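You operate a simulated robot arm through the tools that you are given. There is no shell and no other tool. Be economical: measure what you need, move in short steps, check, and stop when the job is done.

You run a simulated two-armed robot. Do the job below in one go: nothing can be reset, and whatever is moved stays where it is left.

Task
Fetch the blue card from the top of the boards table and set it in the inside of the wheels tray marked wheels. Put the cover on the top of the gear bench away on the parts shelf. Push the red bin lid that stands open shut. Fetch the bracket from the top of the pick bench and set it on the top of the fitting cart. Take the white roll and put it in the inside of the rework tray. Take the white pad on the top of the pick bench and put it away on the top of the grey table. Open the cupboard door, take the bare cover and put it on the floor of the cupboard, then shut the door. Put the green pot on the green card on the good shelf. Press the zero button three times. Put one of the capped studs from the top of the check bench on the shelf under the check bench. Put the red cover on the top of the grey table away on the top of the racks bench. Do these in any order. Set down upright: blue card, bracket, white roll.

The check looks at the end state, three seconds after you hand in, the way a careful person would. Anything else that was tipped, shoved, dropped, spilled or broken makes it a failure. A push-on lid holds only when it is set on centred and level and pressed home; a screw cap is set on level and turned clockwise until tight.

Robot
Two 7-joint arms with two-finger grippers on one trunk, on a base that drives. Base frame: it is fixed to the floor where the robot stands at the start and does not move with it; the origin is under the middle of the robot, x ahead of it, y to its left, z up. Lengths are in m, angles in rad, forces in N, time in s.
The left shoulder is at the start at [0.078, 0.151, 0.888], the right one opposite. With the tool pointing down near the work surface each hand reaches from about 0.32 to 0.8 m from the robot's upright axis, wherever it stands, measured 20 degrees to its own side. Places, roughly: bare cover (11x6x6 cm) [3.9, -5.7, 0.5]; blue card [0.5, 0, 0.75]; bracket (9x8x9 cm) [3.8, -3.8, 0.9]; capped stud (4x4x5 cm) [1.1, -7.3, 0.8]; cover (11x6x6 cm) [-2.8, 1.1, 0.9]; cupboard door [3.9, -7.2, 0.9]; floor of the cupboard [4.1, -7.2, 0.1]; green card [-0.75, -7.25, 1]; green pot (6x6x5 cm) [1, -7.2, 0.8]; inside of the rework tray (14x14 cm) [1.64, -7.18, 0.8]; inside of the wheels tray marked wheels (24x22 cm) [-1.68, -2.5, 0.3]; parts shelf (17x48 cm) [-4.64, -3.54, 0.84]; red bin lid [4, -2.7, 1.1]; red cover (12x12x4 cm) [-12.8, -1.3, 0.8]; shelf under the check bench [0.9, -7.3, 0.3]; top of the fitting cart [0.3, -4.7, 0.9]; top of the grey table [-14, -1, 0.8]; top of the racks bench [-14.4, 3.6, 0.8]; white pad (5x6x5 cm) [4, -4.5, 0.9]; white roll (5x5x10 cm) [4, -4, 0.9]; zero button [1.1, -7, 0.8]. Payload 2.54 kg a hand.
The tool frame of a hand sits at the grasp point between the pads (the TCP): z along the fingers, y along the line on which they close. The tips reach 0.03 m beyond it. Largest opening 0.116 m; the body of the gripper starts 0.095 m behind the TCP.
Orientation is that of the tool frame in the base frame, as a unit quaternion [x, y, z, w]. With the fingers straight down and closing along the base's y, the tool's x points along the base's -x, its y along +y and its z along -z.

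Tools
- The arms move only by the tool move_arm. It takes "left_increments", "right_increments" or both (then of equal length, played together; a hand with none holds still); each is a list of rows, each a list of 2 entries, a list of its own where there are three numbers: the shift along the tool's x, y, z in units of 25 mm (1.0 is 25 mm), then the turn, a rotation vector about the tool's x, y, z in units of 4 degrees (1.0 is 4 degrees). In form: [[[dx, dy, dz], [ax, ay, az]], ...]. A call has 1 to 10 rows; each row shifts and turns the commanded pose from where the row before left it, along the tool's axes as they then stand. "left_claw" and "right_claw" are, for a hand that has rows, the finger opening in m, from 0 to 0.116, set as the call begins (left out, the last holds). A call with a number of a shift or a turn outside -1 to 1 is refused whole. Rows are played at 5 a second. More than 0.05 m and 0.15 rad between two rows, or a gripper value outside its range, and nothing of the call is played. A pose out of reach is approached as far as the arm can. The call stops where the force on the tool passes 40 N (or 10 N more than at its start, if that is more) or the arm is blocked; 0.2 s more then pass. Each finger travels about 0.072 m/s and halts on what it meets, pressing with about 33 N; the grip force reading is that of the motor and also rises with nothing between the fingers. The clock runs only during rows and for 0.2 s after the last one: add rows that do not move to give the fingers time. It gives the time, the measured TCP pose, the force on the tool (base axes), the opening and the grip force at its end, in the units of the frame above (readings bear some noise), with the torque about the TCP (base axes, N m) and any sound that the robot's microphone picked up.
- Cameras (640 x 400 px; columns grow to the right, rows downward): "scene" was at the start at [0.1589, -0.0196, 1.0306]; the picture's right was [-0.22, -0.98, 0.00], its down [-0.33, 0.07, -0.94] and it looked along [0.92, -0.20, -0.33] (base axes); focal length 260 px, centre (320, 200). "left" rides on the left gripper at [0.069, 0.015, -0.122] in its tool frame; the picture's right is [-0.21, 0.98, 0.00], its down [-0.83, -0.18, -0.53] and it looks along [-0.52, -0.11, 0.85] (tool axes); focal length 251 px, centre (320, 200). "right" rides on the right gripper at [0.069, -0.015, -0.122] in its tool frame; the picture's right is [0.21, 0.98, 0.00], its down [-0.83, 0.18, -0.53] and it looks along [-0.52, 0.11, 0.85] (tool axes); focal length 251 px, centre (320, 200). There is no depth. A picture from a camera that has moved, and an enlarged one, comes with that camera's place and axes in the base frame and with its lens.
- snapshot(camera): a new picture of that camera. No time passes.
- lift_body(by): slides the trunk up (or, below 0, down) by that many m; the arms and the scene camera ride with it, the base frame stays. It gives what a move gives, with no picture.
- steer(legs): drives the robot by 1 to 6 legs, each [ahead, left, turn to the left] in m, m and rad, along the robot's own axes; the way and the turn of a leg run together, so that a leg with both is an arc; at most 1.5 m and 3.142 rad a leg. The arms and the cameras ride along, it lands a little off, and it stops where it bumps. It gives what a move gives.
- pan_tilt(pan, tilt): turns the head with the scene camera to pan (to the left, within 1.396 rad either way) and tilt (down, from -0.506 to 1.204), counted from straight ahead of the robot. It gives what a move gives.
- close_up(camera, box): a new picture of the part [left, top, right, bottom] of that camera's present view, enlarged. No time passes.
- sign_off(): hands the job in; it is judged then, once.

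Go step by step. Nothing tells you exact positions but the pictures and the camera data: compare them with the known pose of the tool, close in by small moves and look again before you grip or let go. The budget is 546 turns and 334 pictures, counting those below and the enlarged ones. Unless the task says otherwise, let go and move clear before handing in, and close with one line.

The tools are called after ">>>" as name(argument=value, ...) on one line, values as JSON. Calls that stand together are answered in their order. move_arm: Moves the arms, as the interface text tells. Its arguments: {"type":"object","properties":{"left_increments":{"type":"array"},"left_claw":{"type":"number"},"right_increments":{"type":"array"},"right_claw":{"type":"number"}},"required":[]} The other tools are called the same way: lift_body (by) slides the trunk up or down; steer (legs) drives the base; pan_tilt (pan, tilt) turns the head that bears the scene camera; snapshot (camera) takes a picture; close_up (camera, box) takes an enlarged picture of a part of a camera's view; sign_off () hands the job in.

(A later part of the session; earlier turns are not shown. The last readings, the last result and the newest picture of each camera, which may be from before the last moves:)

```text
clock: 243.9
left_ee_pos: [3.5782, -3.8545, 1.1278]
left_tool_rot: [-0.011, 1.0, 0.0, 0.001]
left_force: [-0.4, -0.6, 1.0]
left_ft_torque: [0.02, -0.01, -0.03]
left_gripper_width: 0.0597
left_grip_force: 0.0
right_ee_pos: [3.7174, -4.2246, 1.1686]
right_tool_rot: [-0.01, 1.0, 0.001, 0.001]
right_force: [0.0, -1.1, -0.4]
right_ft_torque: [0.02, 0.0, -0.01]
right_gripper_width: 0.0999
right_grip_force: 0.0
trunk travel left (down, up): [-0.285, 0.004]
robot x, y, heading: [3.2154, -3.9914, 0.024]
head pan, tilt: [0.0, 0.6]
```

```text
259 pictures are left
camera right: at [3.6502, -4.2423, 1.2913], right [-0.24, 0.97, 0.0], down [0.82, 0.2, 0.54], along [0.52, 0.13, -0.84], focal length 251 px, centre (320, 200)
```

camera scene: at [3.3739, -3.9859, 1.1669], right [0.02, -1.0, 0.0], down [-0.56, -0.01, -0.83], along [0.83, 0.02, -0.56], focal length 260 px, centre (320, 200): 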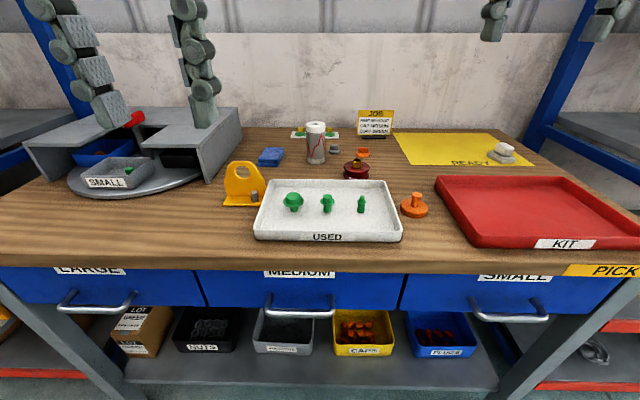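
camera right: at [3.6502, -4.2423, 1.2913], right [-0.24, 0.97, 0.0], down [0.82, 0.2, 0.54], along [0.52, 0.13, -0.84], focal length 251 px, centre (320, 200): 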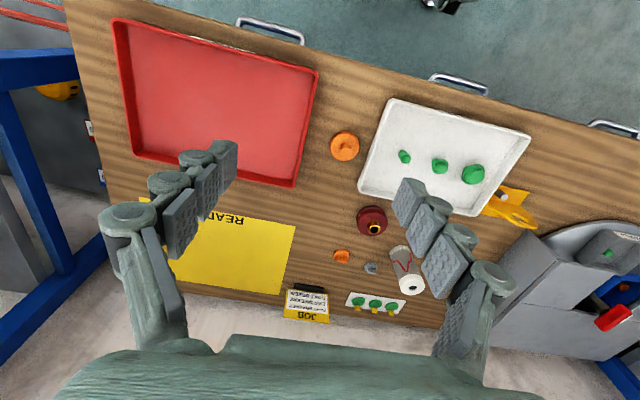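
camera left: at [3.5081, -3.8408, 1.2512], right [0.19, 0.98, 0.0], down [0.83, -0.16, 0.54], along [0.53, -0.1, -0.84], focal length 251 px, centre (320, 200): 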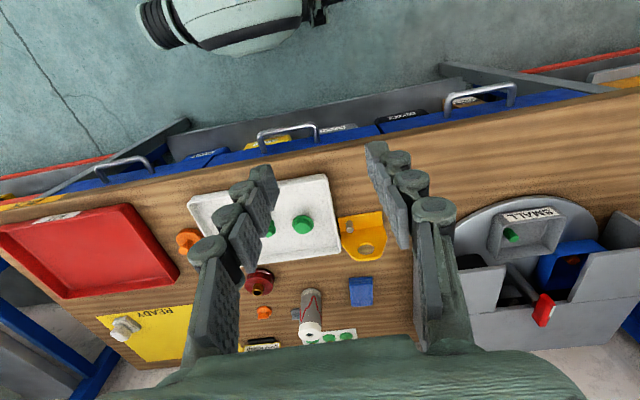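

Bench top z≈0.85. Bracket plate at [3.832, −3.82], plane facing x, top about 0.94; roll at [4.025, −3.961], top 0.95. Moving the left hand over the bracket and yawing it 90°.

>>> move_arm(left_increments=[[[-1, 0.15, 0], [0, 0, 0]], [[-1, 0.15, 0], [0, 0, 0]], [[-1, 0.15, 0], [0, 0, 0]], [[-1, 0.15, 0], [0, 0, 0]], [[-1, 0.15, 0], [0, 0, 0]], [[-1, 0.15, 0], [0, 0, 0]], [[-1, 0.15, 0], [0, 0, 0]], [[-1, 0.15, 0], [0, 0, 0]], [[-1, 0.1, 0], [0, 0, 0]], [[-1, 0.1, 0], [0, 0, 0]]])

>>> move_arm(left_increments=[[[0, 0, 0], [0, 0, -1]], [[0, 0, 0], [0, 0, -1]], [[0, 0, 0], [0, 0, -1]], [[0, 0, 0], [0, 0, -1]], [[0, 0, 0], [0, 0, -1]], [[0, 0, 0], [0, 0, -1]], [[0, 0, 0], [0, 0, -1]], [[0, 0, 0], [0, 0, -1]], [[0, 0, 0], [0, 0, -1]], [[0, 0, 0], [0, 0, -1]]])

>>> move_arm(left_increments=[[[0, 0, 0], [0, 0, -1]], [[0, 0, 0], [0, 0, -1]], [[0, 0, 0], [0, 0, -1]], [[0, 0, 0], [0, 0, -1]], [[0, 0, 0], [0, 0, -1]], [[0, 0, 0], [0, 0, -1]], [[0, 0, 0], [0, 0, -1]], [[0, 0, 0], [0, 0, -1]], [[0, 0, 0], [0, 0, -1]], [[0, 0, 0], [0, 0, -1]]])

>>> move_arm(left_increments=[[[0, 0, 0], [0, 0, -1]], [[0, 0, 0], [0, 0, -1]], [[0, 0, 0], [0, 0, -0.2]]])

>>> snapshot(camera="left")

```text
clock: 246.1
left_ee_pos: [3.8274, -3.8132, 1.1274]
left_tool_rot: [-0.012, 1.0, 0.0, 0.0]
left_force: [0.3, 0.0, 0.2]
left_ft_torque: [0.01, 0.02, 0.01]
left_gripper_width: 0.06
left_grip_force: 0.1
right_ee_pos: [3.7208, -4.2247, 1.1669]
right_tool_rot: [-0.011, 1.0, 0.0, 0.0]
right_force: [0.5, 0.4, -0.5]
right_ft_torque: [0.02, 0.0, -0.01]
right_gripper_width: 0.1002
right_grip_force: 0.0
trunk travel left (down, up): [-0.285, 0.004]
robot x, y, heading: [3.2176, -3.9872, 0.021]
head pan, tilt: [0.0, 0.6]
```

```text
clock: 248.3
left_ee_pos: [3.8269, -3.8153, 1.1287]
left_tool_rot: [-0.354, 0.935, -0.001, 0.0]
left_force: [-0.8, -1.0, 0.5]
left_ft_torque: [-0.04, -0.02, -0.03]
left_gripper_width: 0.0603
left_grip_force: 0.1
right_ee_pos: [3.7185, -4.224, 1.1682]
right_tool_rot: [-0.011, 1.0, 0.001, 0.001]
right_force: [-0.3, -0.4, 0.0]
right_ft_torque: [-0.06, -0.02, 0.0]
right_gripper_width: 0.0999
right_grip_force: 0.1
trunk travel left (down, up): [-0.285, 0.004]
robot x, y, heading: [3.2171, -3.9868, 0.016]
head pan, tilt: [0.0, 0.6]
```

```text
clock: 250.5
left_ee_pos: [3.8287, -3.8154, 1.1284]
left_tool_rot: [-0.652, 0.759, -0.001, 0.001]
left_force: [0.0, -0.5, 0.2]
left_ft_torque: [-0.02, 0.0, 0.0]
left_gripper_width: 0.0598
left_grip_force: 0.1
right_ee_pos: [3.7181, -4.2239, 1.1681]
right_tool_rot: [-0.011, 1.0, 0.001, 0.001]
right_force: [0.1, -0.5, -0.2]
right_ft_torque: [-0.03, -0.01, 0.04]
right_gripper_width: 0.0998
right_grip_force: 0.1
trunk travel left (down, up): [-0.285, 0.004]
robot x, y, heading: [3.2149, -3.9899, 0.023]
head pan, tilt: [0.0, 0.6]
```

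```text
clock: 251.3
left_ee_pos: [3.8288, -3.8149, 1.1295]
left_tool_rot: [0.708, -0.706, 0.001, -0.001]
left_force: [-0.3, -1.4, 0.6]
left_ft_torque: [-0.02, 0.01, 0.03]
left_gripper_width: 0.0598
left_grip_force: 0.0
right_ee_pos: [3.7194, -4.2252, 1.168]
right_tool_rot: [-0.01, 1.0, 0.001, 0.001]
right_force: [-0.6, 0.2, 0.3]
right_ft_torque: [0.02, 0.01, 0.0]
right_gripper_width: 0.0999
right_grip_force: 0.1
trunk travel left (down, up): [-0.285, 0.004]
robot x, y, heading: [3.2169, -3.9928, 0.023]
head pan, tilt: [0.0, 0.6]
```

```text
258 pictures are left
camera left: at [3.8123, -3.8831, 1.2518], right [-0.98, 0.21, 0.0], down [0.18, 0.83, 0.53], along [0.11, 0.52, -0.85], focal length 251 px, centre (320, 200)
```

left: 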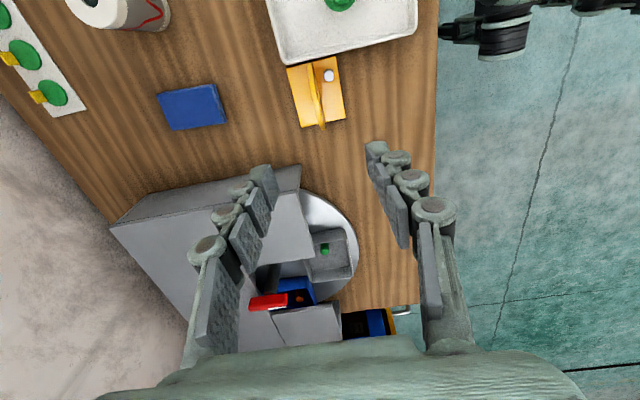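

Plate is right under the hand at x≈3.828. Going down.

>>> move_arm(left_increments=[[[0.2, 0, 1], [0, 0, 0]], [[0, 0, 1], [0, 0, 0]], [[0, 0, 1], [0, 0, 0]], [[0, 0, 1], [0, 0, 0]], [[0, 0, 1], [0, 0, 0]], [[0, 0, 1], [0, 0, 0]]])

>>> snapshot(camera="left")

>>> close_up(camera="scene", box=[140, 60, 340, 240])

```text
clock: 252.7
left_ee_pos: [3.8279, -3.8182, 0.9789]
left_tool_rot: [0.708, -0.706, 0.001, 0.0]
left_force: [-0.1, 0.1, 0.5]
left_ft_torque: [-0.03, 0.01, -0.04]
left_gripper_width: 0.06
left_grip_force: 0.0
right_ee_pos: [3.7182, -4.2241, 1.1678]
right_tool_rot: [-0.01, 1.0, 0.001, 0.0]
right_force: [-0.3, -0.2, 0.0]
right_ft_torque: [0.0, -0.01, 0.04]
right_gripper_width: 0.1
right_grip_force: 0.1
trunk travel left (down, up): [-0.285, 0.004]
robot x, y, heading: [3.2193, -3.9901, 0.018]
head pan, tilt: [0.0, 0.6]
```

```text
257 pictures are left
camera left: at [3.8116, -3.8866, 1.1025], right [-0.98, 0.21, 0.0], down [0.18, 0.83, 0.53], along [0.12, 0.52, -0.85], focal length 251 px, centre (320, 200)
```

left: 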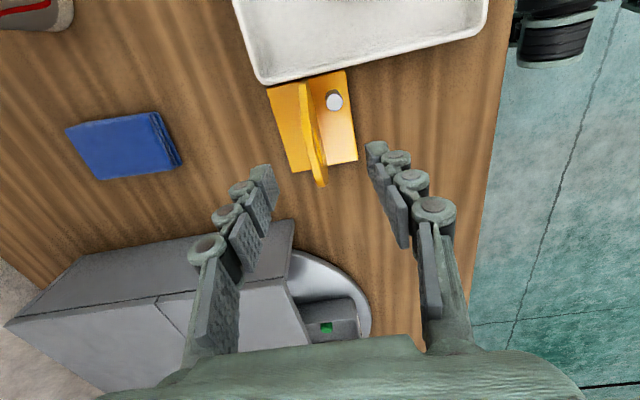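

```text
2.22 times, centred on (240, 150) of scene
camera zoom: at [3.3741, -3.9858, 1.1669], right [0.02, -1.0, 0.0], down [-0.57, -0.01, -0.82], along [0.82, 0.02, -0.57], focal length 578 px, centre (498, 311)
```

zoom: 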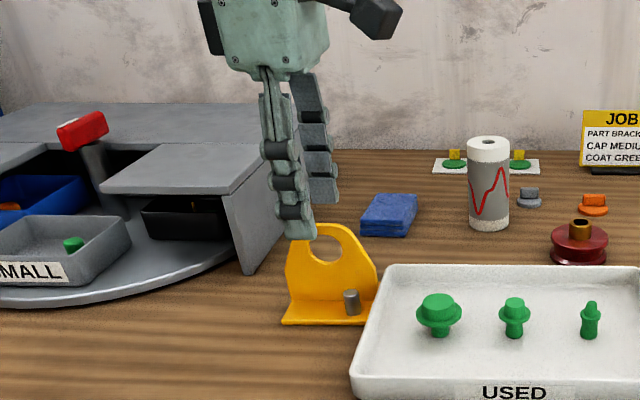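

>>> move_arm(left_increments=[[[0.2, 0, 1], [0, 0, 0]], [[0, 0, 1], [0, 0, 0]], [[0, 0, 0.25], [0, 0, 0]]])

>>> close_up(camera="scene", box=[180, 100, 300, 220])

>>> snapshot(camera="left")

```text
clock: 253.5
left_ee_pos: [3.8271, -3.8231, 0.9209]
left_tool_rot: [0.708, -0.707, 0.001, 0.0]
left_force: [0.1, -0.7, -0.2]
left_ft_torque: [-0.02, -0.01, 0.01]
left_gripper_width: 0.0599
left_grip_force: 0.0
right_ee_pos: [3.7178, -4.2253, 1.1683]
right_tool_rot: [-0.011, 1.0, 0.0, 0.0]
right_force: [-0.5, -0.7, -0.7]
right_ft_torque: [0.0, 0.02, 0.04]
right_gripper_width: 0.0999
right_grip_force: 0.1
trunk travel left (down, up): [-0.285, 0.004]
robot x, y, heading: [3.2209, -3.9918, 0.022]
head pan, tilt: [0.0, 0.6]
```

```text
3.33 times, centred on (240, 160) of scene
camera zoom: at [3.3739, -3.9859, 1.1669], right [0.02, -1.0, 0.0], down [-0.56, -0.01, -0.83], along [0.82, 0.02, -0.56], focal length 866 px, centre (587, 333)
```

zoom: 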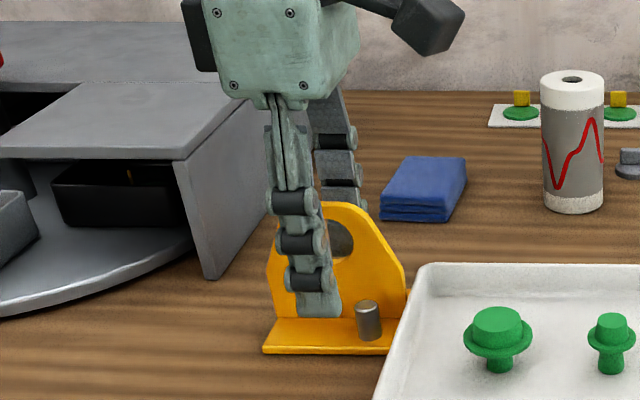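

```text
254 pictures are left
camera left: at [3.8115, -3.8917, 1.0443], right [-0.98, 0.21, 0.0], down [0.18, 0.83, 0.53], along [0.12, 0.52, -0.85], focal length 251 px, centre (320, 200)
```

left: 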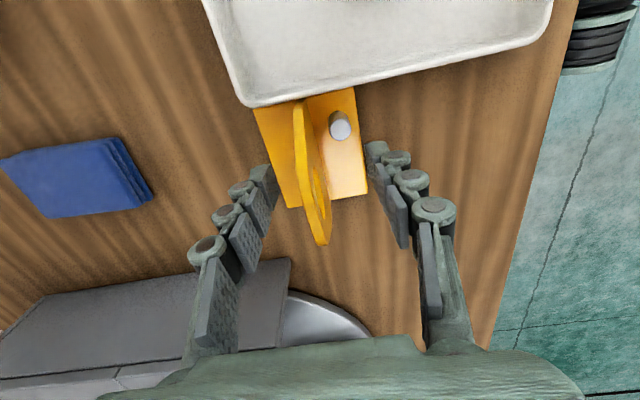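

The plate is between the pads. Closing and lifting straight up.

>>> move_arm(left_increments=[[[0, 0, 0], [0, 0, 0]], [[0, 0, 0], [0, 0, 0]], [[0, 0, 0], [0, 0, 0]], [[0, 0, 0], [0, 0, 0]], [[0, 0, -1], [0, 0, 0]], [[0, 0, -1], [0, 0, 0]], [[0, 0, -1], [0, 0, 0]], [[0, 0, -1], [0, 0, 0]], [[0, 0, -1], [0, 0, 0]], [[0, 0, -1], [0, 0, 0]]], left_claw=0.0)

>>> snapshot(camera="scene")

>>> snapshot(camera="left")

```text
clock: 255.7
left_ee_pos: [3.8268, -3.8236, 1.0703]
left_tool_rot: [0.708, -0.707, 0.0, 0.0]
left_force: [0.0, -0.2, -5.4]
left_ft_torque: [0.03, 0.02, -0.01]
left_gripper_width: 0.0059
left_grip_force: 33.3
right_ee_pos: [3.7195, -4.2241, 1.1671]
right_tool_rot: [-0.01, 1.0, 0.001, 0.001]
right_force: [-0.6, -0.7, -0.1]
right_ft_torque: [0.01, -0.05, -0.01]
right_gripper_width: 0.1
right_grip_force: 0.1
trunk travel left (down, up): [-0.285, 0.004]
robot x, y, heading: [3.22, -3.9908, 0.022]
head pan, tilt: [0.0, 0.6]
```

```text
253 pictures are left
camera scene: at [3.374, -3.986, 1.1668], right [0.02, -1.0, 0.0], down [-0.56, -0.01, -0.83], along [0.82, 0.02, -0.56], focal length 260 px, centre (320, 200)
```

scene: 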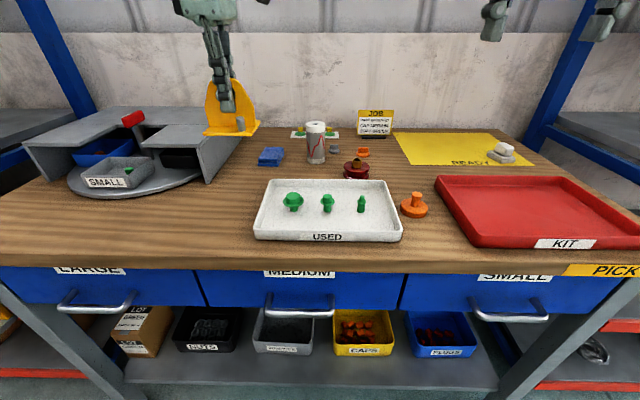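

```text
252 pictures are left
camera left: at [3.8102, -3.8916, 1.1935], right [-0.98, 0.21, 0.0], down [0.18, 0.83, 0.53], along [0.11, 0.52, -0.85], focal length 251 px, centre (320, 200)
```

left: 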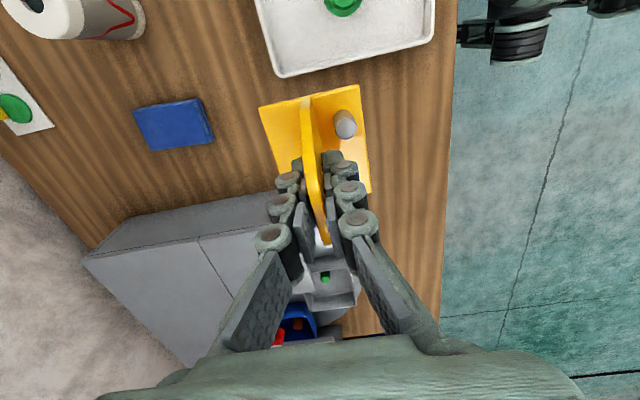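

Bracket in hand. I'll draw it back and up over the bench edge, then strafe left to bring the right arm in line with the roll.

>>> move_arm(left_increments=[[[0, 1, -0.5], [0, 0, 0]], [[0, 1, -0.5], [0, 0, 0]], [[0, 1, -0.5], [0, 0, 0]], [[0, 1, -0.5], [0, 0, 0]], [[0, 1, 0], [0, 0, 0]], [[0, 1, 0], [0, 0, 0]], [[0, 1, 0], [0, 0, 0]], [[0, 1, 0], [0, 0, 0]]])

>>> steer(legs=[[0, 0.27, -0.02], [0.05, 0, 0]])

>>> snapshot(camera="right")

>>> snapshot(camera="scene")

```text
clock: 257.5
left_ee_pos: [3.6265, -3.8217, 1.1205]
left_tool_rot: [0.708, -0.706, 0.001, 0.0]
left_force: [-0.4, 0.5, -5.9]
left_ft_torque: [-0.01, -0.04, 0.0]
left_gripper_width: 0.006
left_grip_force: 33.3
right_ee_pos: [3.7175, -4.2244, 1.1693]
right_tool_rot: [-0.011, 1.0, 0.001, 0.001]
right_force: [-0.5, -0.1, -0.1]
right_ft_torque: [0.05, 0.0, -0.01]
right_gripper_width: 0.1004
right_grip_force: 0.1
trunk travel left (down, up): [-0.285, 0.004]
robot x, y, heading: [3.2166, -3.9889, 0.024]
head pan, tilt: [0.0, 0.6]
```

```text
clock: 261.2
left_ee_pos: [3.6767, -3.5632, 1.1202]
left_tool_rot: [-0.7, 0.714, 0.0, 0.0]
left_force: [0.3, -1.0, -5.4]
left_ft_torque: [0.01, 0.04, 0.0]
left_gripper_width: 0.0062
left_grip_force: 33.1
right_ee_pos: [3.7585, -3.9651, 1.167]
right_tool_rot: [-0.001, 1.0, 0.001, 0.001]
right_force: [1.1, 0.0, 0.0]
right_ft_torque: [0.02, 0.06, -0.04]
right_gripper_width: 0.1001
right_grip_force: 0.0
trunk travel left (down, up): [-0.285, 0.004]
robot x, y, heading: [3.2639, -3.7195, -0.001]
head pan, tilt: [0.0, 0.6]
```

```text
251 pictures are left
camera right: at [3.6916, -3.9823, 1.2905], right [-0.22, 0.98, 0.0], down [0.83, 0.18, 0.53], along [0.52, 0.12, -0.85], focal length 251 px, centre (320, 200)
```

right: 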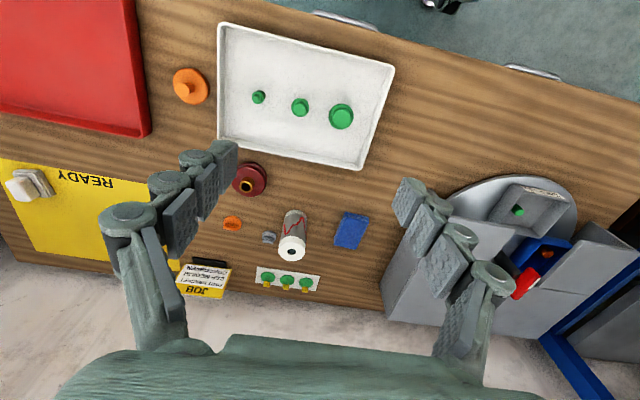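

```text
250 pictures are left
camera scene: at [3.4203, -3.7203, 1.1666], right [0.0, -1.0, 0.0], down [-0.57, 0.0, -0.82], along [0.82, 0.0, -0.57], focal length 260 px, centre (320, 200)
```

scene: 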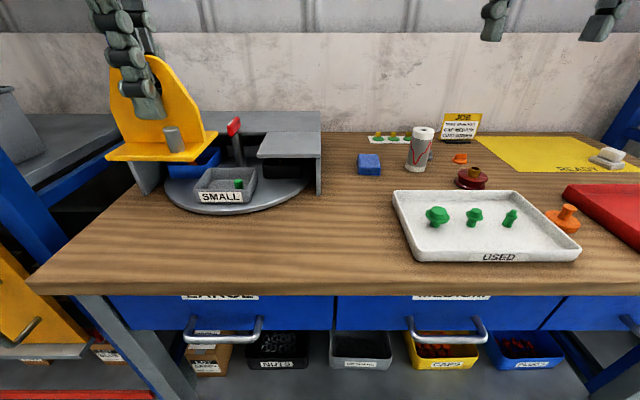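

Roll at [4.02, -3.961], in line with the right hand. Lowering to 1.02 and reaching forward.

>>> move_arm(right_increments=[[[0, 0, 1], [0, 0, 0]], [[0, 0, 1], [0, 0, 0]], [[0, 0, 1], [0, 0, 0]], [[0, 0, 1], [0, 0, 0]], [[0, 0, 1], [0, 0, 0]], [[0, 0, 1], [0, 0, 0]]], right_claw=0.09)

>>> move_arm(right_increments=[[[-1, 0, 0], [0, 0, 0]], [[-1, 0, 0], [0, 0, 0]], [[-1, 0, 0], [0, 0, 0]], [[-1, 0, 0], [0, 0, 0]], [[-1, 0, 0], [0, 0, 0]], [[-1, 0, 0], [0, 0, 0]], [[-1, 0, 0], [0, 0, 0]]])

```text
clock: 262.6
left_ee_pos: [3.675, -3.5619, 1.1205]
left_tool_rot: [-0.7, 0.714, 0.0, 0.0]
left_force: [-0.1, 0.4, -5.6]
left_ft_torque: [0.01, 0.0, -0.01]
left_gripper_width: 0.0058
left_grip_force: 33.5
right_ee_pos: [3.7582, -3.9656, 1.0161]
right_tool_rot: [-0.001, 1.0, 0.0, 0.0]
right_force: [0.8, 0.0, -0.2]
right_ft_torque: [-0.01, -0.01, -0.02]
right_gripper_width: 0.09
right_grip_force: 0.1
trunk travel left (down, up): [-0.285, 0.004]
robot x, y, heading: [3.2633, -3.7202, -0.004]
head pan, tilt: [0.0, 0.6]
```

```text
clock: 264.2
left_ee_pos: [3.6765, -3.5615, 1.1211]
left_tool_rot: [-0.7, 0.714, -0.001, 0.0]
left_force: [0.2, 1.3, -6.1]
left_ft_torque: [0.02, 0.02, -0.02]
left_gripper_width: 0.0061
left_grip_force: 33.0
right_ee_pos: [3.9313, -3.9639, 1.0172]
right_tool_rot: [-0.001, 1.0, 0.0, 0.0]
right_force: [0.1, 0.1, 0.1]
right_ft_torque: [0.03, 0.03, -0.01]
right_gripper_width: 0.0902
right_grip_force: 0.1
trunk travel left (down, up): [-0.285, 0.004]
robot x, y, heading: [3.2649, -3.72, 0.001]
head pan, tilt: [0.0, 0.6]
```

>>> move_arm(right_increments=[[[-1, 0, 0], [0, 0, 0]], [[-1, 0, 0], [0, 0, 0]], [[-1, 0.1, 0], [0, 0, 0]], [[-0.4, 0, 0], [0, 0, 0]]])

>>> snapshot(camera="right")

```text
clock: 265.2
left_ee_pos: [3.6758, -3.563, 1.1196]
left_tool_rot: [-0.7, 0.714, 0.001, 0.0]
left_force: [-0.1, 0.5, -5.6]
left_ft_torque: [0.0, -0.01, 0.01]
left_gripper_width: 0.0061
left_grip_force: 33.4
right_ee_pos: [3.9947, -3.9662, 1.017]
right_tool_rot: [-0.001, 1.0, 0.0, 0.0]
right_force: [-0.7, 0.5, 0.5]
right_ft_torque: [-0.01, -0.02, 0.0]
right_gripper_width: 0.0897
right_grip_force: 0.0
right hand out of reach, approached as far as the arm can: row 3, 4
trunk travel left (down, up): [-0.285, 0.004]
robot x, y, heading: [3.265, -3.7236, 0.002]
head pan, tilt: [0.0, 0.6]
```

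```text
249 pictures are left
camera right: at [3.9267, -3.982, 1.1404], right [-0.22, 0.98, 0.0], down [0.83, 0.18, 0.53], along [0.52, 0.12, -0.85], focal length 251 px, centre (320, 200)
```

right: 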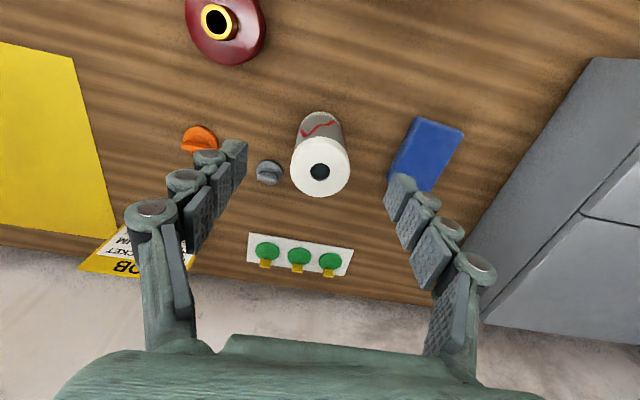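

Roll is between the fingers' lines, 2 cm further ahead. Lowering, then nudging forward.

>>> move_arm(right_increments=[[[0, 0.16, 1], [0, 0, 0]], [[0, 0, 1], [0, 0, 0]], [[0, 0, 1], [0, 0, 0]], [[-0.4, 0, 0.6], [0, 0, 0]], [[-0.4, 0, 0], [0, 0, 0]]])

>>> snapshot(camera="right")

```text
clock: 266.4
left_ee_pos: [3.6753, -3.5617, 1.1202]
left_tool_rot: [-0.701, 0.713, -0.001, -0.001]
left_force: [-0.6, -0.4, -6.3]
left_ft_torque: [0.0, 0.02, -0.02]
left_gripper_width: 0.006
left_grip_force: 32.5
right_ee_pos: [4.015, -3.9587, 0.9283]
right_tool_rot: [-0.001, 1.0, 0.001, -0.001]
right_force: [0.3, -0.1, 0.7]
right_ft_torque: [0.0, 0.02, 0.01]
right_gripper_width: 0.0901
right_grip_force: 0.0
trunk travel left (down, up): [-0.285, 0.004]
robot x, y, heading: [3.2618, -3.7235, 0.002]
head pan, tilt: [0.0, 0.6]
```

```text
248 pictures are left
camera right: at [3.9456, -3.9755, 1.0513], right [-0.22, 0.98, 0.0], down [0.83, 0.18, 0.53], along [0.52, 0.12, -0.85], focal length 251 px, centre (320, 200)
```

right: 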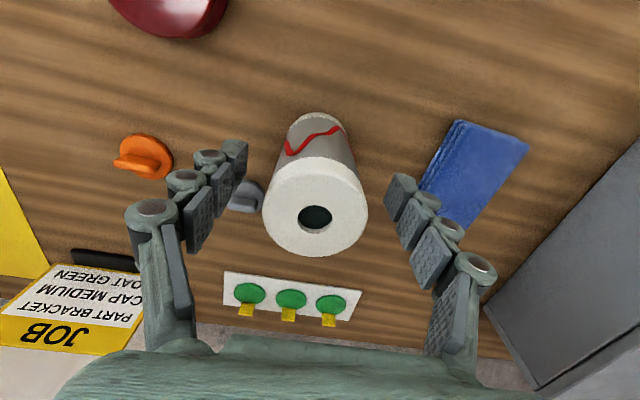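

>>> move_arm(right_increments=[[[0, 0, 0.3], [0, 0, 0]], [[0, 0, 0], [0, 0, 0]], [[0, 0, 0], [0, 0, 0]], [[0, 0, 0], [0, 0, 0]], [[0, 0, 0], [0, 0, 0]], [[0, 0, -1], [0, 0, 0]], [[0, 0, -1], [0, 0, 0]], [[0, 0, -1], [0, 0, 0]], [[0, 0, -1], [0, 0, 0]], [[0, 0, -0.5], [0, 0, 0]]], right_claw=0.0)

>>> snapshot(camera="right")

>>> snapshot(camera="scene")

```text
clock: 268.6
left_ee_pos: [3.6756, -3.5619, 1.1204]
left_tool_rot: [-0.7, 0.714, 0.0, 0.0]
left_force: [-0.9, 0.6, -6.5]
left_ft_torque: [-0.02, -0.02, -0.02]
left_gripper_width: 0.0061
left_grip_force: 33.2
right_ee_pos: [3.996, -3.9608, 1.0269]
right_tool_rot: [0.0, 1.0, 0.001, 0.0]
right_force: [-0.3, -0.7, -1.1]
right_ft_torque: [0.0, -0.01, 0.01]
right_gripper_width: 0.0464
right_grip_force: 33.3
right hand out of reach, approached as far as the arm can: row 7, 8, 9, 10
trunk travel left (down, up): [-0.285, 0.004]
robot x, y, heading: [3.2626, -3.7225, 0.004]
head pan, tilt: [0.0, 0.6]
```

```text
247 pictures are left
camera right: at [3.9259, -3.9775, 1.1506], right [-0.21, 0.98, 0.0], down [0.82, 0.18, 0.54], along [0.52, 0.12, -0.84], focal length 251 px, centre (320, 200)
```

right: 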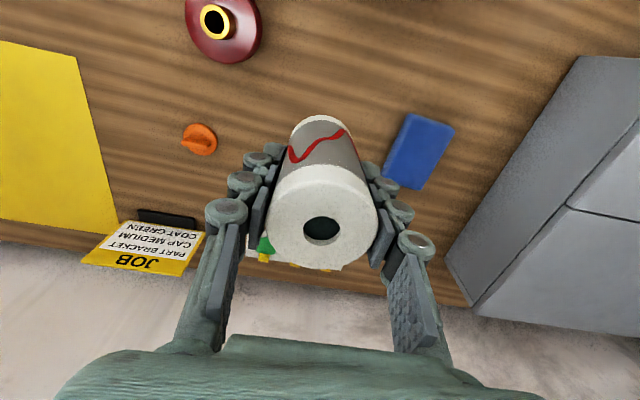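

```text
246 pictures are left
camera scene: at [3.4193, -3.7203, 1.1668], right [0.0, -1.0, 0.0], down [-0.57, 0.0, -0.82], along [0.82, 0.0, -0.57], focal length 260 px, centre (320, 200)
```

scene: 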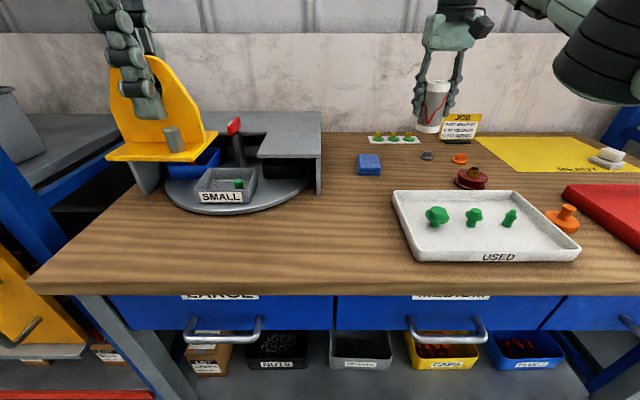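

Both objects held. Drawing the right hand back and driving off toward the fitting cart at [0.3, -4.7].

>>> move_arm(right_increments=[[[1, 0, -0.1], [0, 0, 0]], [[1, 0, -0.2], [0, 0, 0]], [[1, 0, -0.3], [0, 0, 0]], [[1, 0, -0.5], [0, 0, 0]], [[1, 0, -0.5], [0, 0, 0]], [[1, 0, -0.5], [0, 0, 0]], [[1, 0, -0.5], [0, 0, 0]], [[1, 0, -0.5], [0, 0, 0]], [[1, 0, -0.5], [0, 0, 0]], [[1, 0, -0.2], [0, 0, 0]]])

>>> steer(legs=[[-0.8, 0, 0], [0, 0, 1.57], [0, 0, 1.57]])

>>> pan_tilt(pan=0.0, tilt=0.35)

>>> snapshot(camera="scene")

```text
clock: 270.8
left_ee_pos: [3.6756, -3.5627, 1.1202]
left_tool_rot: [-0.7, 0.714, 0.0, 0.0]
left_force: [-0.3, 0.1, -4.1]
left_ft_torque: [0.0, 0.01, 0.0]
left_gripper_width: 0.0061
left_grip_force: 33.2
right_ee_pos: [3.7456, -3.9629, 1.1208]
right_tool_rot: [0.0, 1.0, 0.001, -0.001]
right_force: [-0.3, 0.2, -1.3]
right_ft_torque: [0.02, -0.02, 0.01]
right_gripper_width: 0.0464
right_grip_force: 33.0
trunk travel left (down, up): [-0.285, 0.004]
robot x, y, heading: [3.2614, -3.7196, 0.0]
head pan, tilt: [0.0, 0.6]
```

```text
clock: 282.8
left_ee_pos: [2.0767, -3.8828, 1.1199]
left_tool_rot: [0.709, 0.705, 0.001, 0.0]
left_force: [-0.3, 0.5, -5.7]
left_ft_torque: [0.02, -0.01, 0.01]
left_gripper_width: 0.0061
left_grip_force: 32.9
right_ee_pos: [2.0025, -3.4839, 1.1205]
right_tool_rot: [1.0, 0.007, 0.0, 0.0]
right_force: [0.2, -0.4, -1.3]
right_ft_torque: [0.0, 0.01, 0.0]
right_gripper_width: 0.0467
right_grip_force: 32.5
trunk travel left (down, up): [-0.285, 0.004]
robot x, y, heading: [2.4857, -3.7162, -3.128]
head pan, tilt: [0.0, 0.6]
```

```text
clock: 283.6
left_ee_pos: [2.0776, -3.8824, 1.12]
left_tool_rot: [0.709, 0.705, 0.0, 0.0]
left_force: [0.1, -0.2, -6.3]
left_ft_torque: [0.02, 0.0, 0.02]
left_gripper_width: 0.0059
left_grip_force: 32.8
right_ee_pos: [2.002, -3.4835, 1.1199]
right_tool_rot: [1.0, 0.006, 0.001, 0.001]
right_force: [-0.1, 0.7, -0.9]
right_ft_torque: [0.01, -0.04, -0.01]
right_gripper_width: 0.0464
right_grip_force: 32.9
trunk travel left (down, up): [-0.285, 0.004]
robot x, y, heading: [2.4868, -3.7149, -3.126]
head pan, tilt: [0.0, 0.351]
```

```text
245 pictures are left
camera scene: at [2.3266, -3.7196, 1.1895], right [-0.01, 1.0, 0.0], down [0.34, 0.01, -0.94], along [-0.94, -0.01, -0.34], focal length 260 px, centre (320, 200)
```

scene: 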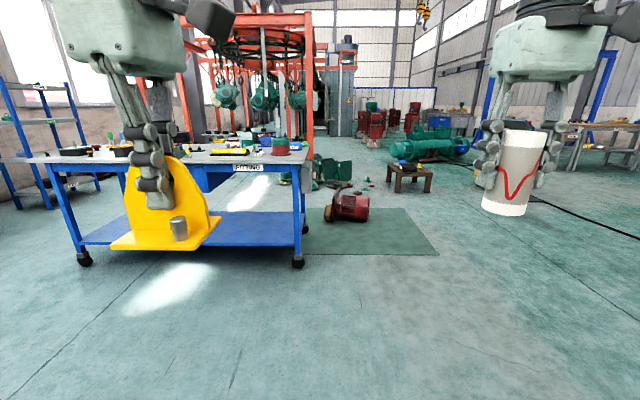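

The fitting cart is ahead-left. Driving to its east side for a look at free spots.

>>> steer(legs=[[0, 0.9, -0.015], [1.15, 0, 0]])

>>> pan_tilt(pan=0.0, tilt=0.5)

>>> snapshot(camera="scene")

>>> snapshot(camera="left")

```text
clock: 298.2
left_ee_pos: [0.9529, -4.7803, 1.1202]
left_tool_rot: [0.719, 0.695, 0.0, 0.001]
left_force: [-1.0, -0.2, -5.5]
left_ft_torque: [-0.01, 0.01, 0.03]
left_gripper_width: 0.0059
left_grip_force: 32.5
right_ee_pos: [0.888, -4.381, 1.1205]
right_tool_rot: [1.0, -0.006, 0.0, 0.001]
right_force: [-1.0, 0.0, -0.9]
right_ft_torque: [-0.02, -0.01, -0.02]
right_gripper_width: 0.0464
right_grip_force: 33.3
trunk travel left (down, up): [-0.285, 0.004]
robot x, y, heading: [1.3682, -4.6269, 3.131]
head pan, tilt: [0.0, 0.351]
```

```text
clock: 298.9
left_ee_pos: [0.9518, -4.7801, 1.1201]
left_tool_rot: [0.718, 0.696, -0.001, 0.0]
left_force: [-0.3, 0.1, -6.1]
left_ft_torque: [0.03, 0.0, 0.0]
left_gripper_width: 0.0058
left_grip_force: 33.5
right_ee_pos: [0.8893, -4.3799, 1.1203]
right_tool_rot: [1.0, -0.005, 0.0, 0.0]
right_force: [-0.6, 0.3, -1.2]
right_ft_torque: [0.0, 0.01, 0.02]
right_gripper_width: 0.0464
right_grip_force: 32.8
trunk travel left (down, up): [-0.285, 0.004]
robot x, y, heading: [1.3709, -4.6262, 3.129]
head pan, tilt: [0.0, 0.499]
```

```text
244 pictures are left
camera scene: at [1.2085, -4.6248, 1.1759], right [0.01, 1.0, 0.0], down [0.48, -0.01, -0.88], along [-0.88, 0.01, -0.48], focal length 260 px, centre (320, 200)
```

scene: 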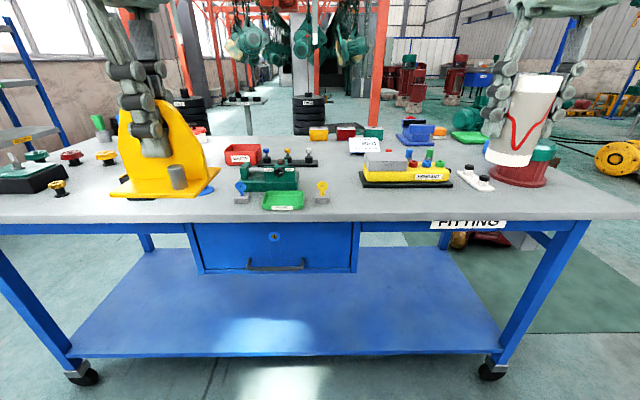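

```text
243 pictures are left
camera left: at [0.9693, -4.7116, 1.2433], right [0.97, -0.25, 0.0], down [-0.21, -0.82, 0.53], along [-0.13, -0.52, -0.85], focal length 251 px, centre (320, 200)
```

left: 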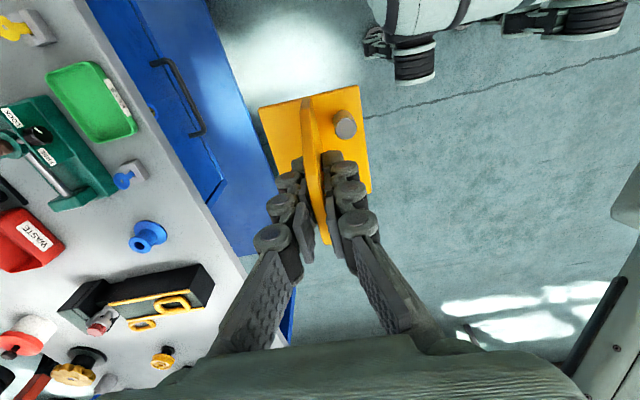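

Table top z≈0.87, front edge x≈0.73; the front strip x 0.60–0.72, y −4.55…−4.25 is free. I'll shift right so the left hand can set the bracket at about [0.655, −4.42].

>>> steer(legs=[[0, -0.37, 0.01], [0.15, 0, 0]])

>>> snapshot(camera="scene")

>>> snapshot(camera="left")

```text
clock: 304.0
left_ee_pos: [0.804, -4.4111, 1.1198]
left_tool_rot: [0.713, 0.701, 0.0, 0.0]
left_force: [-0.4, 0.1, -5.1]
left_ft_torque: [0.02, -0.03, -0.01]
left_gripper_width: 0.006
left_grip_force: 32.9
right_ee_pos: [0.7338, -4.0119, 1.1191]
right_tool_rot: [1.0, 0.003, 0.0, 0.001]
right_force: [-0.5, -0.1, -1.1]
right_ft_torque: [0.0, -0.02, -0.04]
right_gripper_width: 0.0462
right_grip_force: 33.1
trunk travel left (down, up): [-0.285, 0.004]
robot x, y, heading: [1.2141, -4.2481, -3.139]
head pan, tilt: [0.0, 0.499]
```

```text
242 pictures are left
camera scene: at [1.0577, -4.2503, 1.1757], right [0.0, 1.0, 0.0], down [0.48, 0.0, -0.88], along [-0.88, 0.0, -0.48], focal length 260 px, centre (320, 200)
```

scene: 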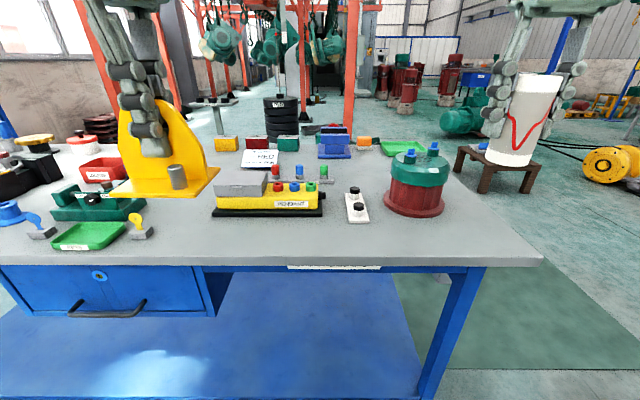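

```text
241 pictures are left
camera left: at [0.82, -4.3411, 1.2429], right [0.97, -0.23, 0.0], down [-0.19, -0.82, 0.53], along [-0.12, -0.52, -0.85], focal length 251 px, centre (320, 200)
```

left: 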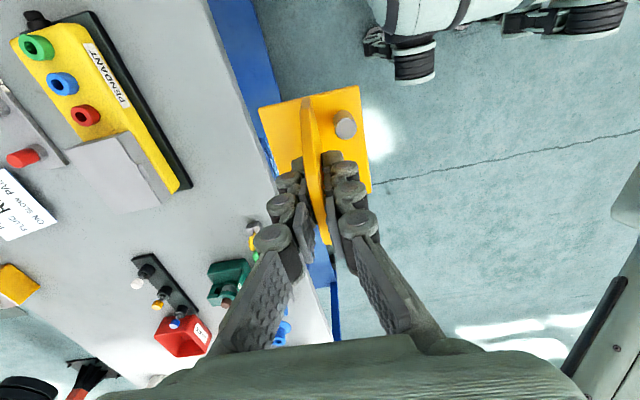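

Placing at about [0.645, -4.36]: move over and lower partway.

>>> move_arm(left_increments=[[[0.3, -0.91, 0], [0, 0, 0]], [[0.3, -0.91, 0], [0, 0, 0]], [[0.3, -0.91, 0], [0, 0, 0]], [[0.3, -0.91, 0], [0, 0, 0]], [[0.3, -0.91, 0], [0, 0, 0]], [[0.3, -0.91, 0], [0, 0, 0]], [[0.24, -0.91, 0], [0, 0, 0]], [[0, 0, 1], [0, 0, 0]], [[0, 0, 1], [0, 0, 0]], [[0, 0, 1], [0, 0, 0]]])

>>> move_arm(left_increments=[[[0, 0, 1], [0, 0, 0]], [[0, 0, 1], [0, 0, 0]]])

>>> snapshot(camera="scene")

>>> snapshot(camera="left")

```text
clock: 306.2
left_ee_pos: [0.6467, -4.3566, 1.0454]
left_tool_rot: [0.713, 0.701, 0.001, -0.001]
left_force: [-0.2, -0.7, -5.6]
left_ft_torque: [-0.01, -0.01, -0.01]
left_gripper_width: 0.006
left_grip_force: 33.1
right_ee_pos: [0.7338, -4.0112, 1.1203]
right_tool_rot: [1.0, 0.002, 0.0, 0.001]
right_force: [-0.8, -0.3, -1.4]
right_ft_torque: [0.01, 0.04, 0.0]
right_gripper_width: 0.046
right_grip_force: 32.8
trunk travel left (down, up): [-0.285, 0.004]
robot x, y, heading: [1.2216, -4.2514, -3.135]
head pan, tilt: [0.0, 0.499]
```

```text
clock: 306.8
left_ee_pos: [0.6452, -4.3581, 0.9941]
left_tool_rot: [0.712, 0.702, 0.0, -0.001]
left_force: [0.4, -0.2, -4.9]
left_ft_torque: [0.04, 0.01, 0.0]
left_gripper_width: 0.006
left_grip_force: 33.4
right_ee_pos: [0.7342, -4.0121, 1.1203]
right_tool_rot: [1.0, 0.003, 0.0, 0.001]
right_force: [0.0, -0.9, -0.8]
right_ft_torque: [-0.01, 0.01, 0.04]
right_gripper_width: 0.046
right_grip_force: 33.4
trunk travel left (down, up): [-0.285, 0.004]
robot x, y, heading: [1.217, -4.2475, -3.137]
head pan, tilt: [0.0, 0.499]
```

```text
240 pictures are left
camera scene: at [1.0581, -4.2504, 1.1759], right [-0.01, 1.0, 0.0], down [0.48, 0.0, -0.88], along [-0.88, 0.0, -0.48], focal length 260 px, centre (320, 200)
```

scene: 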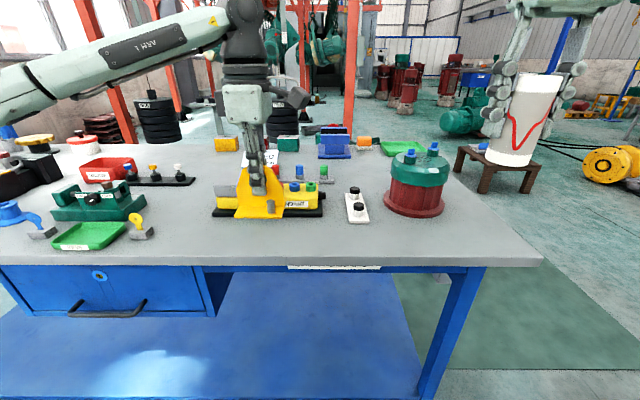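

```text
239 pictures are left
camera left: at [0.66, -4.2891, 1.1169], right [0.97, -0.23, 0.0], down [-0.19, -0.82, 0.53], along [-0.12, -0.52, -0.85], focal length 251 px, centre (320, 200)
```

left: 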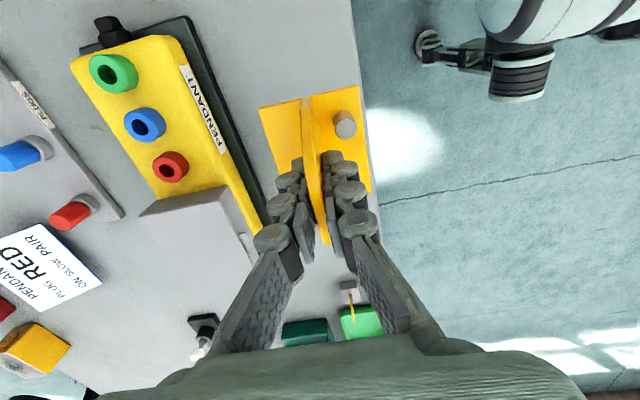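

The table edge is near x≈0.69, so I'll shift 1.5 cm inward, then lower to contact.

>>> move_arm(left_increments=[[[0, -0.6, 0], [0, 0, 0]], [[0, 0, 1], [0, 0, 0]], [[0, 0, 1], [0, 0, 0]], [[0, 0, 0.3], [0, 0, 0]], [[0, 0, 0.2], [0, 0, 0]]])

>>> close_up(camera="scene", box=[190, 150, 350, 280])

```text
clock: 308.0
left_ee_pos: [0.6321, -4.357, 0.9317]
left_tool_rot: [0.712, 0.702, 0.0, 0.0]
left_force: [-0.2, -0.1, -6.6]
left_ft_torque: [0.03, 0.01, -0.01]
left_gripper_width: 0.0061
left_grip_force: 32.7
right_ee_pos: [0.7338, -4.0116, 1.1202]
right_tool_rot: [1.0, 0.003, 0.0, 0.001]
right_force: [0.8, -0.3, -1.3]
right_ft_torque: [0.03, -0.01, 0.01]
right_gripper_width: 0.0461
right_grip_force: 32.8
trunk travel left (down, up): [-0.285, 0.004]
robot x, y, heading: [1.219, -4.2502, -3.14]
head pan, tilt: [0.0, 0.499]
```

```text
3.08 times, centred on (270, 215) of scene
camera zoom: at [1.0583, -4.2503, 1.1758], right [0.0, 1.0, 0.0], down [0.48, 0.0, -0.88], along [-0.88, 0.0, -0.48], focal length 800 px, centre (474, 154)
```

zoom: 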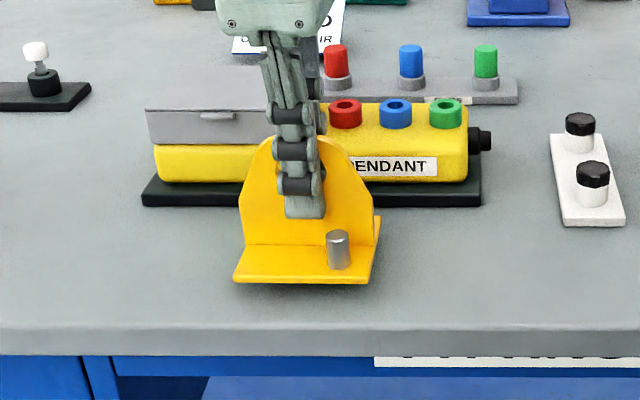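

>>> move_arm(left_increments=[[[0, 0, 0.2], [0, 0, 0]], [[0, 0, 0.15], [0, 0, 0]], [[0, 0, 0.15], [0, 0, 0]]])

```text
clock: 308.8
left_ee_pos: [0.6309, -4.3567, 0.9202]
left_tool_rot: [0.713, 0.701, 0.0, -0.001]
left_force: [-0.2, 0.1, -0.4]
left_ft_torque: [-0.11, 0.0, 0.02]
left_gripper_width: 0.006
left_grip_force: 33.1
right_ee_pos: [0.7349, -4.0118, 1.1195]
right_tool_rot: [1.0, 0.002, -0.001, 0.001]
right_force: [-0.2, 0.1, -1.0]
right_ft_torque: [0.0, 0.02, 0.0]
right_gripper_width: 0.0458
right_grip_force: 33.2
trunk travel left (down, up): [-0.285, 0.004]
robot x, y, heading: [1.2182, -4.2513, -3.133]
head pan, tilt: [0.0, 0.499]
```

Weight is on the table. Opening and rising.

>>> move_arm(left_increments=[[[0, 0, 0], [0, 0, 0]], [[0, 0, 0], [0, 0, 0]], [[0, 0, 0], [0, 0, 0]], [[0, 0, -1], [0, 0, 0]], [[0, 0, -1], [0, 0, 0]], [[0, 0, -1], [0, 0, 0]], [[0, 0, -1], [0, 0, 0]], [[0, 0, -1], [0, 0, 0]], [[0, 0, -1], [0, 0, 0]], [[0, 0, -1], [0, 0, 0]]], left_claw=0.04)

>>> snapshot(camera="scene")

```text
clock: 311.0
left_ee_pos: [0.6339, -4.3551, 1.0966]
left_tool_rot: [0.713, 0.701, 0.0, 0.0]
left_force: [0.7, -0.5, -0.2]
left_ft_torque: [-0.01, 0.03, 0.0]
left_gripper_width: 0.04
left_grip_force: 0.1
right_ee_pos: [0.7358, -4.0111, 1.1208]
right_tool_rot: [1.0, 0.002, -0.001, 0.001]
right_force: [0.1, 0.2, -0.9]
right_ft_torque: [0.0, -0.01, -0.01]
right_gripper_width: 0.0459
right_grip_force: 33.2
trunk travel left (down, up): [-0.285, 0.004]
robot x, y, heading: [1.2168, -4.25, -3.136]
head pan, tilt: [0.0, 0.499]
```

```text
237 pictures are left
camera scene: at [1.0592, -4.25, 1.176], right [0.0, 1.0, 0.0], down [0.48, 0.0, -0.88], along [-0.88, 0.0, -0.48], focal length 260 px, centre (320, 200)
```

scene: 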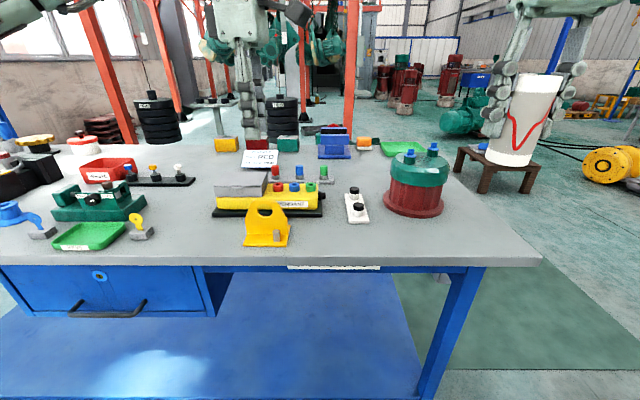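

The bracket stands on the fitting cart. Backing away, squaring the left hand, and turning south toward the check bench with the roll.

>>> steer(legs=[[-0.5, 0, 0], [0, 0, 1.57]])

>>> move_arm(left_increments=[[[0, 0.6, 0], [0, 0, 1]], [[0, 0.6, 0], [0, 0, 1]], [[0, 0.6, 0], [0, 0, 1]], [[0, 0.6, 0], [0, 0, 1]], [[0, 0.6, 0], [0, 0, 1]], [[0, 0.6, 0], [0, 0, 1]], [[0, 0, 0], [0, 0, 1]], [[0, 0, 0], [0, 0, 1]], [[0, 0, 0], [0, 0, 1]], [[0, 0, 0], [0, 0, 1]]])

>>> move_arm(left_increments=[[[0, 0, 0], [0, 0, 1]], [[0, 0, 0], [0, 0, 1]], [[0, 0, 0], [0, 0, 1]], [[0, 0, 0], [0, 0, 1]], [[0, 0, 0], [0, 0, 1]], [[0, 0, 0], [0, 0, 1]], [[0, 0, 0], [0, 0, 1]], [[0, 0, 0], [0, 0, 1]], [[0, 0, 0], [0, 0, 1]], [[0, 0, 0], [0, 0, 1]]])

>>> move_arm(left_increments=[[[0, 0, 0], [0, 0, 1]], [[0, 0, 0], [0, 0, 1]]])

>>> pan_tilt(pan=0.0, tilt=0.35)

>>> snapshot(camera="scene")

```text
clock: 318.1
left_ee_pos: [1.8592, -4.8301, 1.0958]
left_tool_rot: [-0.012, 1.0, -0.001, 0.0]
left_force: [-0.4, -0.3, -0.6]
left_ft_torque: [0.01, -0.01, 0.01]
left_gripper_width: 0.04
left_grip_force: 0.1
right_ee_pos: [1.5106, -4.7428, 1.1203]
right_tool_rot: [0.691, 0.723, 0.001, 0.001]
right_force: [0.0, 0.1, -1.2]
right_ft_torque: [-0.02, 0.04, 0.0]
right_gripper_width: 0.046
right_grip_force: 33.3
trunk travel left (down, up): [-0.285, 0.004]
robot x, y, heading: [1.7307, -4.2514, -1.53]
head pan, tilt: [0.0, 0.499]
```

```text
clock: 320.3
left_ee_pos: [1.8722, -4.7406, 1.0953]
left_tool_rot: [0.331, 0.944, -0.001, -0.001]
left_force: [0.6, 0.1, -0.3]
left_ft_torque: [0.01, 0.01, 0.03]
left_gripper_width: 0.04
left_grip_force: 0.1
right_ee_pos: [1.5106, -4.7422, 1.1202]
right_tool_rot: [0.691, 0.723, 0.0, 0.0]
right_force: [0.2, 0.9, -1.1]
right_ft_torque: [-0.01, 0.03, 0.03]
right_gripper_width: 0.046
right_grip_force: 33.1
trunk travel left (down, up): [-0.285, 0.004]
robot x, y, heading: [1.73, -4.2479, -1.532]
head pan, tilt: [0.0, 0.499]
```

```text
clock: 322.5
left_ee_pos: [1.8733, -4.7413, 1.0937]
left_tool_rot: [0.634, 0.774, -0.001, 0.001]
left_force: [0.1, 0.4, -0.8]
left_ft_torque: [-0.03, 0.0, 0.03]
left_gripper_width: 0.0401
left_grip_force: 0.2
right_ee_pos: [1.51, -4.7409, 1.1208]
right_tool_rot: [0.691, 0.723, 0.001, 0.0]
right_force: [-0.3, -0.3, -1.9]
right_ft_torque: [-0.01, -0.03, -0.03]
right_gripper_width: 0.0457
right_grip_force: 33.0
trunk travel left (down, up): [-0.285, 0.004]
robot x, y, heading: [1.7317, -4.2502, -1.527]
head pan, tilt: [0.0, 0.499]
```

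```text
clock: 323.1
left_ee_pos: [1.8724, -4.7412, 1.0952]
left_tool_rot: [0.686, 0.727, 0.0, -0.001]
left_force: [-1.0, -0.1, 0.0]
left_ft_torque: [-0.01, -0.02, -0.03]
left_gripper_width: 0.04
left_grip_force: 0.0
right_ee_pos: [1.5107, -4.7429, 1.1211]
right_tool_rot: [0.691, 0.723, 0.001, 0.001]
right_force: [-0.3, 0.0, -1.4]
right_ft_torque: [0.0, 0.05, 0.01]
right_gripper_width: 0.046
right_grip_force: 32.9
trunk travel left (down, up): [-0.285, 0.004]
robot x, y, heading: [1.7303, -4.2523, -1.527]
head pan, tilt: [0.0, 0.499]
```

```text
clock: 323.8
left_ee_pos: [1.8729, -4.7401, 1.0955]
left_tool_rot: [0.686, 0.728, -0.001, 0.001]
left_force: [-0.3, 0.3, 0.7]
left_ft_torque: [-0.04, 0.02, 0.01]
left_gripper_width: 0.04
left_grip_force: 0.0
right_ee_pos: [1.5111, -4.7413, 1.1198]
right_tool_rot: [0.691, 0.723, 0.001, 0.001]
right_force: [1.1, 0.2, -2.4]
right_ft_torque: [0.01, 0.0, 0.0]
right_gripper_width: 0.0459
right_grip_force: 33.0
trunk travel left (down, up): [-0.285, 0.004]
robot x, y, heading: [1.7342, -4.2522, -1.527]
head pan, tilt: [0.0, 0.351]
```

```text
236 pictures are left
camera scene: at [1.7367, -4.41, 1.1896], right [-1.0, -0.04, 0.0], down [-0.02, 0.34, -0.94], along [0.04, -0.94, -0.34], focal length 260 px, centre (320, 200)
```

scene: 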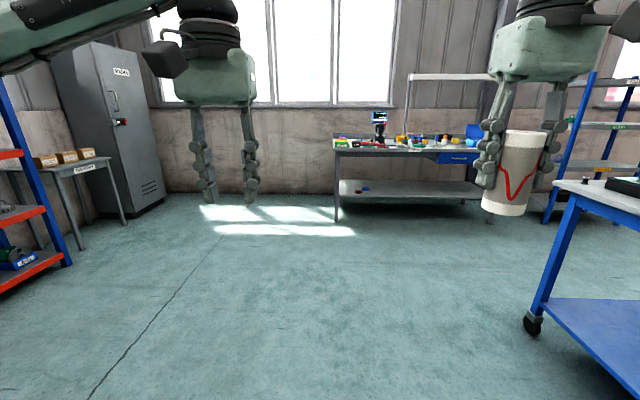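

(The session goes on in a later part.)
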